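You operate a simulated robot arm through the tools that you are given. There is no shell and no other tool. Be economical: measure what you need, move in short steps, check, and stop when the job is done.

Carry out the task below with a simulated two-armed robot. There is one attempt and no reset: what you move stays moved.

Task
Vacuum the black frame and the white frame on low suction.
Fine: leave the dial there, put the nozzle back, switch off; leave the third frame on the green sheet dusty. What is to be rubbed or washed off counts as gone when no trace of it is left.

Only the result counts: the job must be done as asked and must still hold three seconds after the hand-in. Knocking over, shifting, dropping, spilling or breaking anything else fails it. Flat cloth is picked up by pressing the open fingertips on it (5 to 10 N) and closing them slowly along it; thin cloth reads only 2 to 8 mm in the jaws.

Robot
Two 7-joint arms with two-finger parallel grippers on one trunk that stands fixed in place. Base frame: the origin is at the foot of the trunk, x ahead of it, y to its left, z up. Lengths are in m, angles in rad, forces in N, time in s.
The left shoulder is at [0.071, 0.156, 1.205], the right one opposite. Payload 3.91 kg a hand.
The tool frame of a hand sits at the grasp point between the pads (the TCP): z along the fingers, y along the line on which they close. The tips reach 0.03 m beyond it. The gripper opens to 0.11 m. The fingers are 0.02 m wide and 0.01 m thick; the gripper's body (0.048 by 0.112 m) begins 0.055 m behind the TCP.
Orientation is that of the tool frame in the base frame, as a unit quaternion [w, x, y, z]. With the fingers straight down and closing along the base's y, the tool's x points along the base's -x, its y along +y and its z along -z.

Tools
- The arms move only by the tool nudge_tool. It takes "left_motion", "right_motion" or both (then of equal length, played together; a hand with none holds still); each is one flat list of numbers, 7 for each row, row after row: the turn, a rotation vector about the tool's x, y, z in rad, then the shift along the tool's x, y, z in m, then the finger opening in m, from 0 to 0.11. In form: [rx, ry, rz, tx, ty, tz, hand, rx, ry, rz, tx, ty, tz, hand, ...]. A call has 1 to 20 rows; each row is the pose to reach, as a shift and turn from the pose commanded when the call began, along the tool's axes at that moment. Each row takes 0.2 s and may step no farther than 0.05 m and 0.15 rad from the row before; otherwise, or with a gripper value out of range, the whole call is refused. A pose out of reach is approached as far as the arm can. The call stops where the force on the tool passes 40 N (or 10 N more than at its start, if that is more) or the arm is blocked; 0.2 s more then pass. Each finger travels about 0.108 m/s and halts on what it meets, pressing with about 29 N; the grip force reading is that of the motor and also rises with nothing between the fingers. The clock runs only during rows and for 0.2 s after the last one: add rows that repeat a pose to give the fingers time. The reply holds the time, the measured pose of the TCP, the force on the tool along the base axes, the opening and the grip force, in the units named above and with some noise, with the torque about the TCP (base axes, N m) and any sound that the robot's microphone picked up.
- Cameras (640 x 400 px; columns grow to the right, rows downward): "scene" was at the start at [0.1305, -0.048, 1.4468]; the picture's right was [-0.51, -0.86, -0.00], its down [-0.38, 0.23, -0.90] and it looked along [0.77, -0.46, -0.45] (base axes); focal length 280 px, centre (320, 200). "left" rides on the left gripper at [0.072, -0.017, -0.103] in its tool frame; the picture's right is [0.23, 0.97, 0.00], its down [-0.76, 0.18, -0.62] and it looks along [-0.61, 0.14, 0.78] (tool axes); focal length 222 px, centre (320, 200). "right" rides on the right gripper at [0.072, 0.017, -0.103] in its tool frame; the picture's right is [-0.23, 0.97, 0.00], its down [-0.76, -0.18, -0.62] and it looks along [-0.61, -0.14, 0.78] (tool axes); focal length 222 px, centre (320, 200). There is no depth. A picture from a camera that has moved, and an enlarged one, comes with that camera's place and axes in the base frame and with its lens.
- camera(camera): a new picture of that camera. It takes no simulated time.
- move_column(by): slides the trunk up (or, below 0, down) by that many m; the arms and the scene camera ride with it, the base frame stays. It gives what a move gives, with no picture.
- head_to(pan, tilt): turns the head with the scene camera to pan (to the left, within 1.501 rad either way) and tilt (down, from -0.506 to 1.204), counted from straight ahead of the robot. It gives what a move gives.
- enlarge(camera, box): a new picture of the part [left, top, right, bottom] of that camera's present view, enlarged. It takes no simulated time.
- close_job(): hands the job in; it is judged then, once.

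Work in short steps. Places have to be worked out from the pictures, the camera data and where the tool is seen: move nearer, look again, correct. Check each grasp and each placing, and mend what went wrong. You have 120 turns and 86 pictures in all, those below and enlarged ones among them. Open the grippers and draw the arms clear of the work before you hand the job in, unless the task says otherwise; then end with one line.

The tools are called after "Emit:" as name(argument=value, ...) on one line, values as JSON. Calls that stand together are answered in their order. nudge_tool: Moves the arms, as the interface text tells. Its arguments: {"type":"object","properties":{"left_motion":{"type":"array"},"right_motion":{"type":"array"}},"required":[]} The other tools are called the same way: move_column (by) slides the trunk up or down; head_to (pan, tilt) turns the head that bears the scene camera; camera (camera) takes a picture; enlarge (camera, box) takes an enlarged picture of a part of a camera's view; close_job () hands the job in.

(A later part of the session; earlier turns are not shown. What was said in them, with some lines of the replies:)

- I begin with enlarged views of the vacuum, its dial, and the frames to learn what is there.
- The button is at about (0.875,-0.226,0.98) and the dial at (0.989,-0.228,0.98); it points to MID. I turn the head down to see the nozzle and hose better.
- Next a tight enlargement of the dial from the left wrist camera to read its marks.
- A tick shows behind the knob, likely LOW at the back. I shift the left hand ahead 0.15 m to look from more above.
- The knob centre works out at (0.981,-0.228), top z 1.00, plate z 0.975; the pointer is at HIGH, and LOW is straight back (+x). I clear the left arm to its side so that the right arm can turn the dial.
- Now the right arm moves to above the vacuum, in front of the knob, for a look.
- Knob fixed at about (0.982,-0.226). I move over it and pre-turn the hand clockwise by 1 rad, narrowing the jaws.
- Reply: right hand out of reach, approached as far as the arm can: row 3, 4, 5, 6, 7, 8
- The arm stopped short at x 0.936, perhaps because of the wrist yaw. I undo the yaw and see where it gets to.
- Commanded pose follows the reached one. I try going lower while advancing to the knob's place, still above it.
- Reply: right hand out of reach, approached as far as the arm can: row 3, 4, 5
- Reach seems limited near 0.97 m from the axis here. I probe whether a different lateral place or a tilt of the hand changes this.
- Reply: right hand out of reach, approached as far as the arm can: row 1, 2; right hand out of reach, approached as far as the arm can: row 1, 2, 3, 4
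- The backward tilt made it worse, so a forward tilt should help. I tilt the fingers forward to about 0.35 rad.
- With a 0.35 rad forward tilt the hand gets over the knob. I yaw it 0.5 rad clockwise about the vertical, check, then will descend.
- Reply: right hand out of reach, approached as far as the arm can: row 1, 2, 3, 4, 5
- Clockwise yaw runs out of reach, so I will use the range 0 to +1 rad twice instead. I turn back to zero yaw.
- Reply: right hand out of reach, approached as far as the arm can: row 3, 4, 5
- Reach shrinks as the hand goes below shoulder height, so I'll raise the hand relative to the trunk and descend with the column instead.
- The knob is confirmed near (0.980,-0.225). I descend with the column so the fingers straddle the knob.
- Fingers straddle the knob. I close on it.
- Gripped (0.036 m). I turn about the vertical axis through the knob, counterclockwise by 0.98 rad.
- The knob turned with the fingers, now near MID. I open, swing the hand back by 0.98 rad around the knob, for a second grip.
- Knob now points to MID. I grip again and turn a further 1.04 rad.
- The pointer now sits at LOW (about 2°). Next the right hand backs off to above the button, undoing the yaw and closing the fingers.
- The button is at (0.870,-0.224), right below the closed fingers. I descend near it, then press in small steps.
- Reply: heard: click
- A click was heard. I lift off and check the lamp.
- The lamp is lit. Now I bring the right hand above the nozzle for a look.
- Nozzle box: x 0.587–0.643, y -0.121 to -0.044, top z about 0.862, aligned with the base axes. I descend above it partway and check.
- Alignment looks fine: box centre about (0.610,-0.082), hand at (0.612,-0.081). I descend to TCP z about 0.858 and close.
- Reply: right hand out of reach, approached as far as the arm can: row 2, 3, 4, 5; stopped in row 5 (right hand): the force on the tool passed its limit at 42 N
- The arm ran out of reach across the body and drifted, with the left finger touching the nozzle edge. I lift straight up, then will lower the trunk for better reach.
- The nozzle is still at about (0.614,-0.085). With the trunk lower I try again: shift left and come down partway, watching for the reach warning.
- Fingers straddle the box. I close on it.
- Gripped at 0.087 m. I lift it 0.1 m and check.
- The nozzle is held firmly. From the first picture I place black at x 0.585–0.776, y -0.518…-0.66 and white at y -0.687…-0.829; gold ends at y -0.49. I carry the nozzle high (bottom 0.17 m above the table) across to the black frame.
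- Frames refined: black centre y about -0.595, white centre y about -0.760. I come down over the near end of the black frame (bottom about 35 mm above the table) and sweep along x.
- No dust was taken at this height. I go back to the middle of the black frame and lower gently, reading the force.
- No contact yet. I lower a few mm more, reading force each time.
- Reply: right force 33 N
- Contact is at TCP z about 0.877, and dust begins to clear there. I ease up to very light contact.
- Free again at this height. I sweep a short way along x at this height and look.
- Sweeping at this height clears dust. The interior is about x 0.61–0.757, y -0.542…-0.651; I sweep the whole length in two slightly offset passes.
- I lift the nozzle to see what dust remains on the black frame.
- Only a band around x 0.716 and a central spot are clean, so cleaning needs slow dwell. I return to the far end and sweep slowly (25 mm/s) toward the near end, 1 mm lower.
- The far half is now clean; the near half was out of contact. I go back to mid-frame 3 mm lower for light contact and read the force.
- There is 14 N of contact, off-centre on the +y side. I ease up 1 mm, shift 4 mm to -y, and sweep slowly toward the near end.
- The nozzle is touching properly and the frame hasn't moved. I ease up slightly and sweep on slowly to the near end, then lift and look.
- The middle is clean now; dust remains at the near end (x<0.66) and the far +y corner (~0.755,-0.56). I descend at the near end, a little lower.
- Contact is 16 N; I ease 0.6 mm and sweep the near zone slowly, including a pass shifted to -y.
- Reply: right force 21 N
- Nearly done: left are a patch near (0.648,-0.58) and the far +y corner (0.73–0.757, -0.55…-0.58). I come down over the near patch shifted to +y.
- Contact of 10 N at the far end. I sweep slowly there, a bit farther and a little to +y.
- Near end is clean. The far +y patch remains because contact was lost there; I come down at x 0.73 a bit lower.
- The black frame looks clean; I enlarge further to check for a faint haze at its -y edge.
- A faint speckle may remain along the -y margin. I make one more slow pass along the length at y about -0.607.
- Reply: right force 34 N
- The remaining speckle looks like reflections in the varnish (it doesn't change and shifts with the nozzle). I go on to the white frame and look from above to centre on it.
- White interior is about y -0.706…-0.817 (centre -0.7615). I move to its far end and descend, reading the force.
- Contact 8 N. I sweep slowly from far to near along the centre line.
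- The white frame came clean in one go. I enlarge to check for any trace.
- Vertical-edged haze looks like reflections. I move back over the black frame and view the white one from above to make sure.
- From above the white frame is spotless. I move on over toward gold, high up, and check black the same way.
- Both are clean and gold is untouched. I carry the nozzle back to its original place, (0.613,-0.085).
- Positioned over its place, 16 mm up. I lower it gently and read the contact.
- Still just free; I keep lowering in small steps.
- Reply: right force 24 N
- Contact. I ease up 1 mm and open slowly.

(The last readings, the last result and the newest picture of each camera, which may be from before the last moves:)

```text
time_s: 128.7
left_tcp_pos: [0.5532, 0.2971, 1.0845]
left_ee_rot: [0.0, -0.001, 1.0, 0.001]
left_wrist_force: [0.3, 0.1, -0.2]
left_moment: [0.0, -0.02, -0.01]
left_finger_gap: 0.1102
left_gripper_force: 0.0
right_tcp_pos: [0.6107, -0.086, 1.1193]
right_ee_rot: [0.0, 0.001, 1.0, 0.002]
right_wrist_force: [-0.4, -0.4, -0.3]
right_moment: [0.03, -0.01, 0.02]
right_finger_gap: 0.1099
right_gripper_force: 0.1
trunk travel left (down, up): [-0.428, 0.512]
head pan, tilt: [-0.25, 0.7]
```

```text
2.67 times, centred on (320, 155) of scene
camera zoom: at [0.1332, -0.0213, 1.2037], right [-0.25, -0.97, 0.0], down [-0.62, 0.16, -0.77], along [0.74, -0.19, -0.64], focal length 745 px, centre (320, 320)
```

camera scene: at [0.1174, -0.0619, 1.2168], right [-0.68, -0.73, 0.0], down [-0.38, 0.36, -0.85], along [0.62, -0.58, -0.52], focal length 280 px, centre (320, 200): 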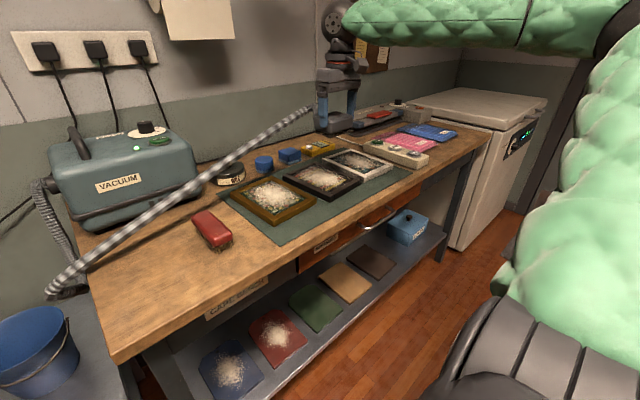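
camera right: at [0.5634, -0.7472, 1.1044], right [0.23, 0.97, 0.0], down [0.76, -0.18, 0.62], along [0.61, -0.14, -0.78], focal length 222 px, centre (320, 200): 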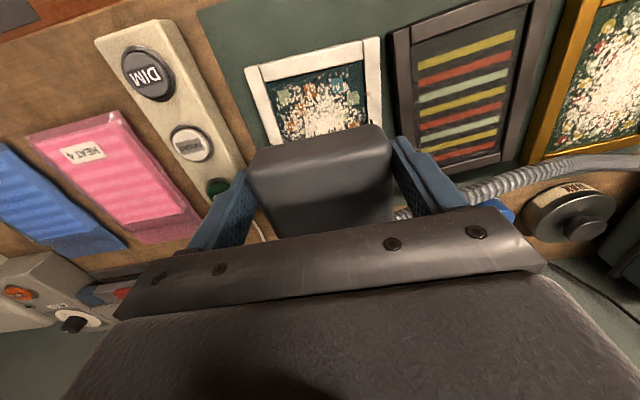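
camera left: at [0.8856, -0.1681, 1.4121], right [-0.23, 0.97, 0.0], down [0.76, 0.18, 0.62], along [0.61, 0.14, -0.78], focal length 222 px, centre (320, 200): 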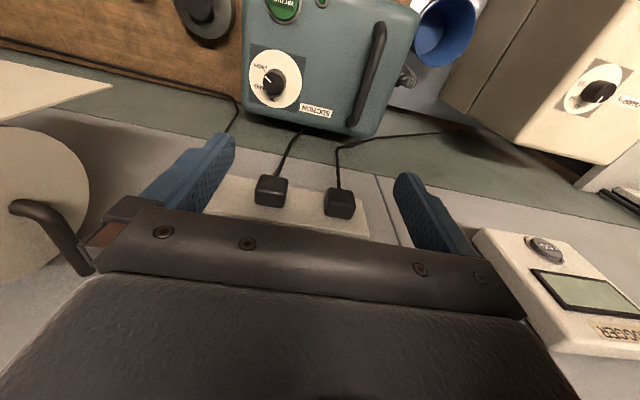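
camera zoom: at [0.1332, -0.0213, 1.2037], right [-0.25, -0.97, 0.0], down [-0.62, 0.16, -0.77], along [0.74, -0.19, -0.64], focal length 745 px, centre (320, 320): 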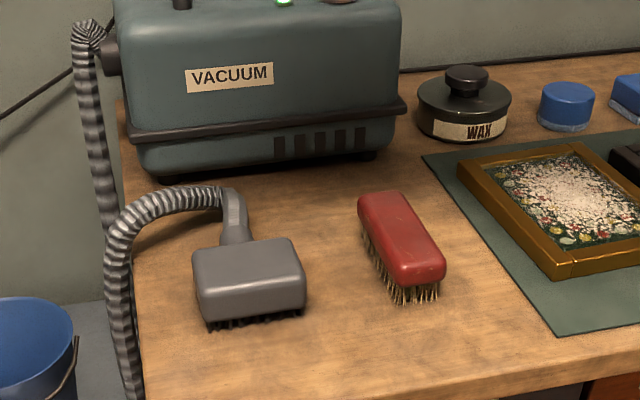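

The nozzle is back in place. Now the right hand goes with closed fingers above the vacuum button.

Emit:
nudge_tool(right_motion=[0, 0, 0, -0.0369, -0.02, 0, 0.08, 0, 0, 0, -0.0738, -0.04, 0, 0.05, 0, 0, 0, -0.1107, -0.06, 0, 0.02, 0, 0, 0, -0.1476, -0.08, 0, 0, 0, 0, 0, -0.1845, -0.1, 0, 0, 0, 0, 0, -0.2214, -0.12, 0, 0, 0, 0, 0, -0.258, -0.1395, 0, 0, 0, 0, 0, -0.258, -0.1395, 0, 0])

Emit:
camera(camera="right")

```text
time_s: 130.5
left_tcp_pos: [0.553, 0.297, 1.0846]
left_ee_rot: [0.0, 0.0, 1.0, 0.0]
left_wrist_force: [-0.1, 0.5, -0.2]
left_moment: [0.01, -0.03, 0.01]
left_finger_gap: 0.1096
left_gripper_force: 0.1
right_tcp_pos: [0.8707, -0.2235, 1.1214]
right_ee_rot: [0.002, 0.0, 1.0, 0.002]
right_wrist_force: [-0.6, 0.8, -0.3]
right_moment: [-0.04, -0.04, -0.05]
right_finger_gap: 0.0
right_gripper_force: 28.8
trunk travel left (down, up): [-0.428, 0.512]
head pan, tilt: [-0.25, 0.7]
```

```text
13 pictures are left
camera right: at [0.7981, -0.2071, 1.2228], right [0.23, 0.97, 0.0], down [0.76, -0.18, 0.62], along [0.61, -0.14, -0.78], focal length 222 px, centre (320, 200)
```

right: 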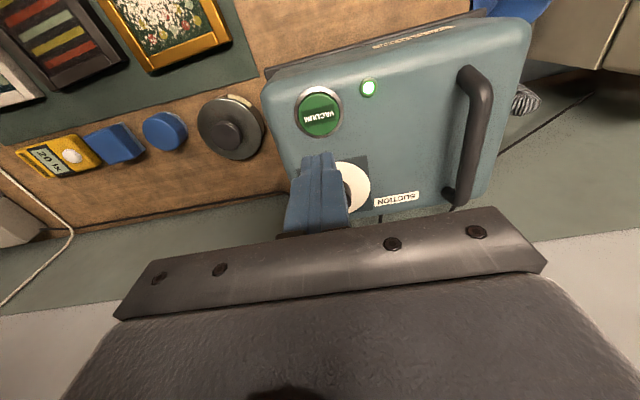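

Aligned over the button as before. I descend and press to about the same depth.

Emit:
nudge_tool(right_motion=[0, 0, 0, 0, 0, 0.045, 0, 0, 0, 0, 0, 0, 0.085, 0, 0, 0, 0, 0, 0, 0.1, 0, 0, 0, 0, 0, 0, 0.105, 0, 0, 0, 0, 0, 0, 0.109, 0, 0, 0, 0, 0, 0, 0.112, 0])

```text
time_s: 131.9
left_tcp_pos: [0.5537, 0.2965, 1.0844]
left_ee_rot: [0.0, 0.0, 1.0, 0.001]
left_wrist_force: [0.0, -0.3, 0.1]
left_moment: [0.04, -0.05, -0.01]
left_finger_gap: 0.1101
left_gripper_force: 0.1
right_tcp_pos: [0.872, -0.2237, 1.0076]
right_ee_rot: [0.001, 0.001, 1.0, 0.001]
right_wrist_force: [3.1, 2.3, 9.9]
right_moment: [0.07, -0.11, -0.01]
right_finger_gap: 0.0
right_gripper_force: 28.8
trunk travel left (down, up): [-0.428, 0.512]
head pan, tilt: [-0.25, 0.7]
heard: click
```

Click heard. I lift off, draw the right arm clear, and check lamp, dial and the bench.

Emit:
nudge_tool(right_motion=[0, 0, 0, 0, 0, -0.045, 0, 0, 0, 0, 0, 0, -0.09, 0, 0, 0, 0, 0, 0, -0.14, 0, 0, 0, 0, 0, 0, -0.19, 0.02, 0, 0, 0, 0.04, -0.02, -0.21, 0.06, 0, 0, 0, 0.08, -0.04, -0.22, 0.11, 0, 0, 0, 0.12, -0.06, -0.23, 0.11, 0, 0, 0, 0.16, -0.08, -0.24, 0.11, 0, 0, 0, 0.2, -0.1, -0.24, 0.11, 0, 0, 0, 0.24, -0.13, -0.24, 0.11, 0, 0, 0, 0.28, -0.16, -0.24, 0.11, 0, 0, 0, 0.32, -0.19, -0.24, 0.11, 0, 0, 0, 0.36, -0.22, -0.24, 0.11, 0, 0, 0, 0.39, -0.25, -0.24, 0.11])

Emit:
move_column(by=0.22)

Emit:
camera(camera="scene")

Emit:
enlarge(camera="scene", box=[230, 40, 390, 150])

```text
time_s: 134.9
left_tcp_pos: [0.5534, 0.2954, 1.0854]
left_ee_rot: [0.0, 0.0, 1.0, 0.0]
left_wrist_force: [0.6, -0.3, 0.2]
left_moment: [0.0, 0.01, 0.01]
left_finger_gap: 0.1101
left_gripper_force: 0.0
right_tcp_pos: [0.4808, -0.4767, 1.2444]
right_ee_rot: [0.0, -0.001, 1.0, 0.002]
right_wrist_force: [-0.5, 0.2, 0.1]
right_moment: [0.02, -0.02, 0.04]
right_finger_gap: 0.11
right_gripper_force: 0.1
right hand out of reach, approached as far as the arm can: row 4
trunk travel left (down, up): [-0.428, 0.512]
head pan, tilt: [-0.25, 0.7]
```

```text
time_s: 137.2
left_tcp_pos: [0.555, 0.297, 1.3055]
left_ee_rot: [0.0, 0.0, 1.0, 0.0]
left_wrist_force: [-0.4, -0.7, 0.6]
left_moment: [0.0, 0.0, 0.03]
left_finger_gap: 0.1101
left_gripper_force: 0.1
right_tcp_pos: [0.4825, -0.4759, 1.464]
right_ee_rot: [0.001, 0.0, 1.0, 0.002]
right_wrist_force: [0.2, -0.1, 0.0]
right_moment: [0.04, 0.0, 0.0]
right_finger_gap: 0.1101
right_gripper_force: 0.1
trunk travel left (down, up): [-0.648, 0.292]
head pan, tilt: [-0.25, 0.7]
```

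```text
12 pictures are left
camera scene: at [0.1341, -0.0217, 1.4236], right [-0.25, -0.97, 0.0], down [-0.62, 0.16, -0.76], along [0.74, -0.19, -0.64], focal length 280 px, centre (320, 200)
```

scene: 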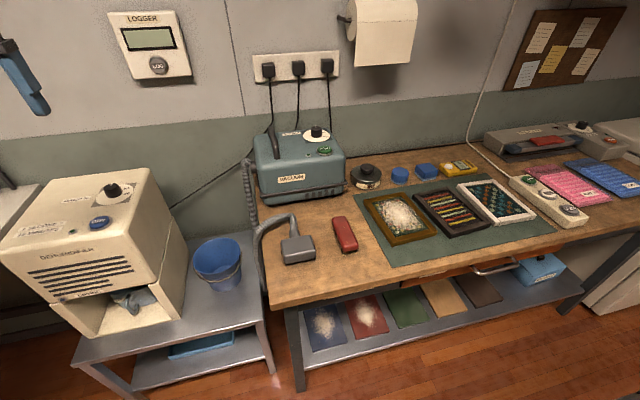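

```text
3.64 times, centred on (310, 95) of scene
camera zoom: at [0.1341, -0.0217, 1.4236], right [-0.25, -0.97, 0.0], down [-0.62, 0.16, -0.76], along [0.74, -0.19, -0.64], focal length 1016 px, centre (356, 582)
```

zoom: 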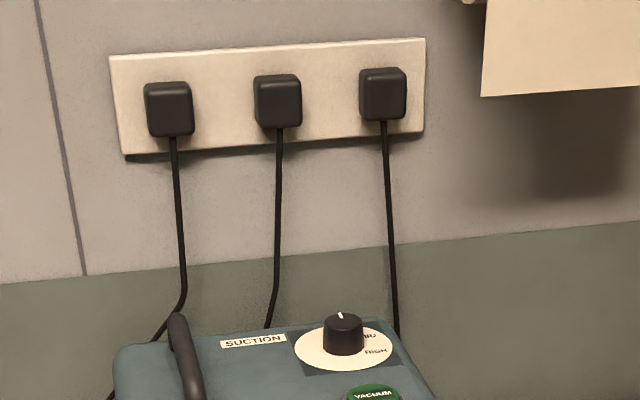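

Emit:
enlarge(camera="scene", box=[270, 118, 350, 168])

Emit:
enlarge(camera="scene", box=[350, 165, 550, 265])

Emit:
enlarge(camera="scene", box=[410, 175, 540, 245])

```text
8.00 times, centred on (310, 143) of scene
camera zoom: at [0.1341, -0.0217, 1.4236], right [-0.25, -0.97, 0.0], down [-0.62, 0.16, -0.76], along [0.74, -0.19, -0.64], focal length 2236 px, centre (400, 656)
```

zoom: 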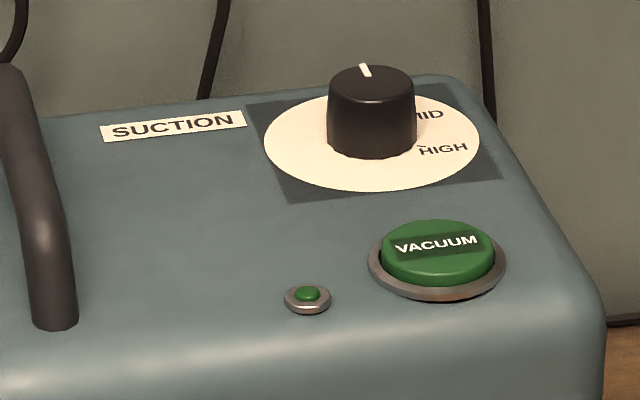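

```text
3.20 times, centred on (450, 215) of scene
camera zoom: at [0.1341, -0.0217, 1.4236], right [-0.25, -0.97, 0.0], down [-0.62, 0.16, -0.76], along [0.74, -0.19, -0.64], focal length 894 px, centre (-96, 152)
```

zoom: 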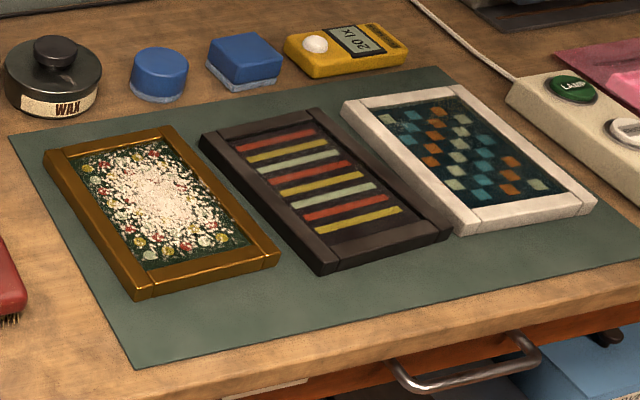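

```text
4.92 times, centred on (475, 210) of scene
camera zoom: at [0.1341, -0.0217, 1.4236], right [-0.25, -0.97, 0.0], down [-0.62, 0.16, -0.76], along [0.74, -0.19, -0.64], focal length 1376 px, centre (-443, 151)
```

zoom: 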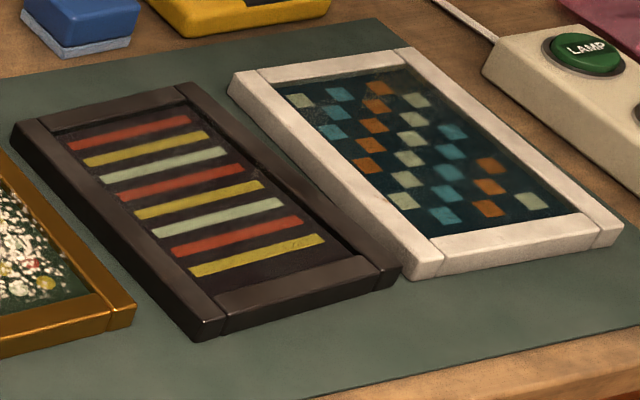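

Lamp off, dial at LOW, gold still dusty. I check one faint speckle on each frame at higher magnification.

Emit:
enlarge(camera="scene", box=[414, 190, 494, 240])

Emit:
enlarge(camera="scene", box=[456, 182, 536, 226])

```text
8.00 times, centred on (454, 215) of scene
camera zoom: at [0.1341, -0.0217, 1.4236], right [-0.25, -0.97, 0.0], down [-0.62, 0.16, -0.76], along [0.74, -0.19, -0.64], focal length 2236 px, centre (-752, 80)
```

zoom: 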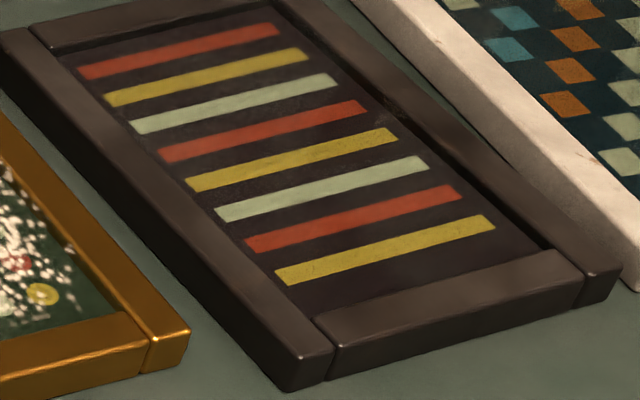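

```text
8.00 times, centred on (496, 204) of scene
camera zoom: at [0.1341, -0.0217, 1.4236], right [-0.25, -0.97, 0.0], down [-0.62, 0.16, -0.76], along [0.74, -0.19, -0.64], focal length 2236 px, centre (-1088, 168)
```

zoom: 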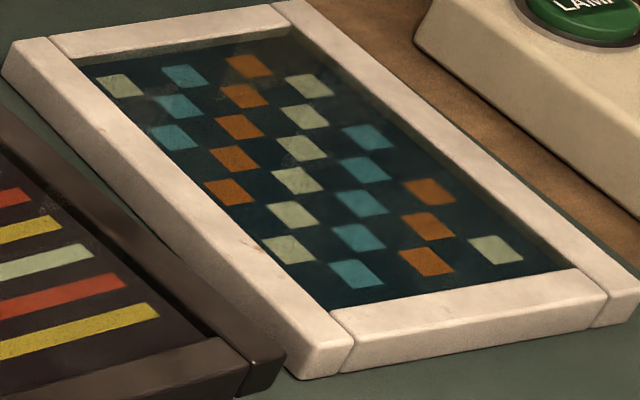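

Both frames are free of dust, the nozzle is back, the vacuum is off on LOW, and the arms are clear. I hand in.

Emit:
close_job()

```text
The job is handed in.
```

I vacuumed the black and white frames on LOW, and no dust showed on either one at high magnification. The dial is still on LOW, the nozzle is back in its place, the vacuum is off, and the gold frame is still dusty.
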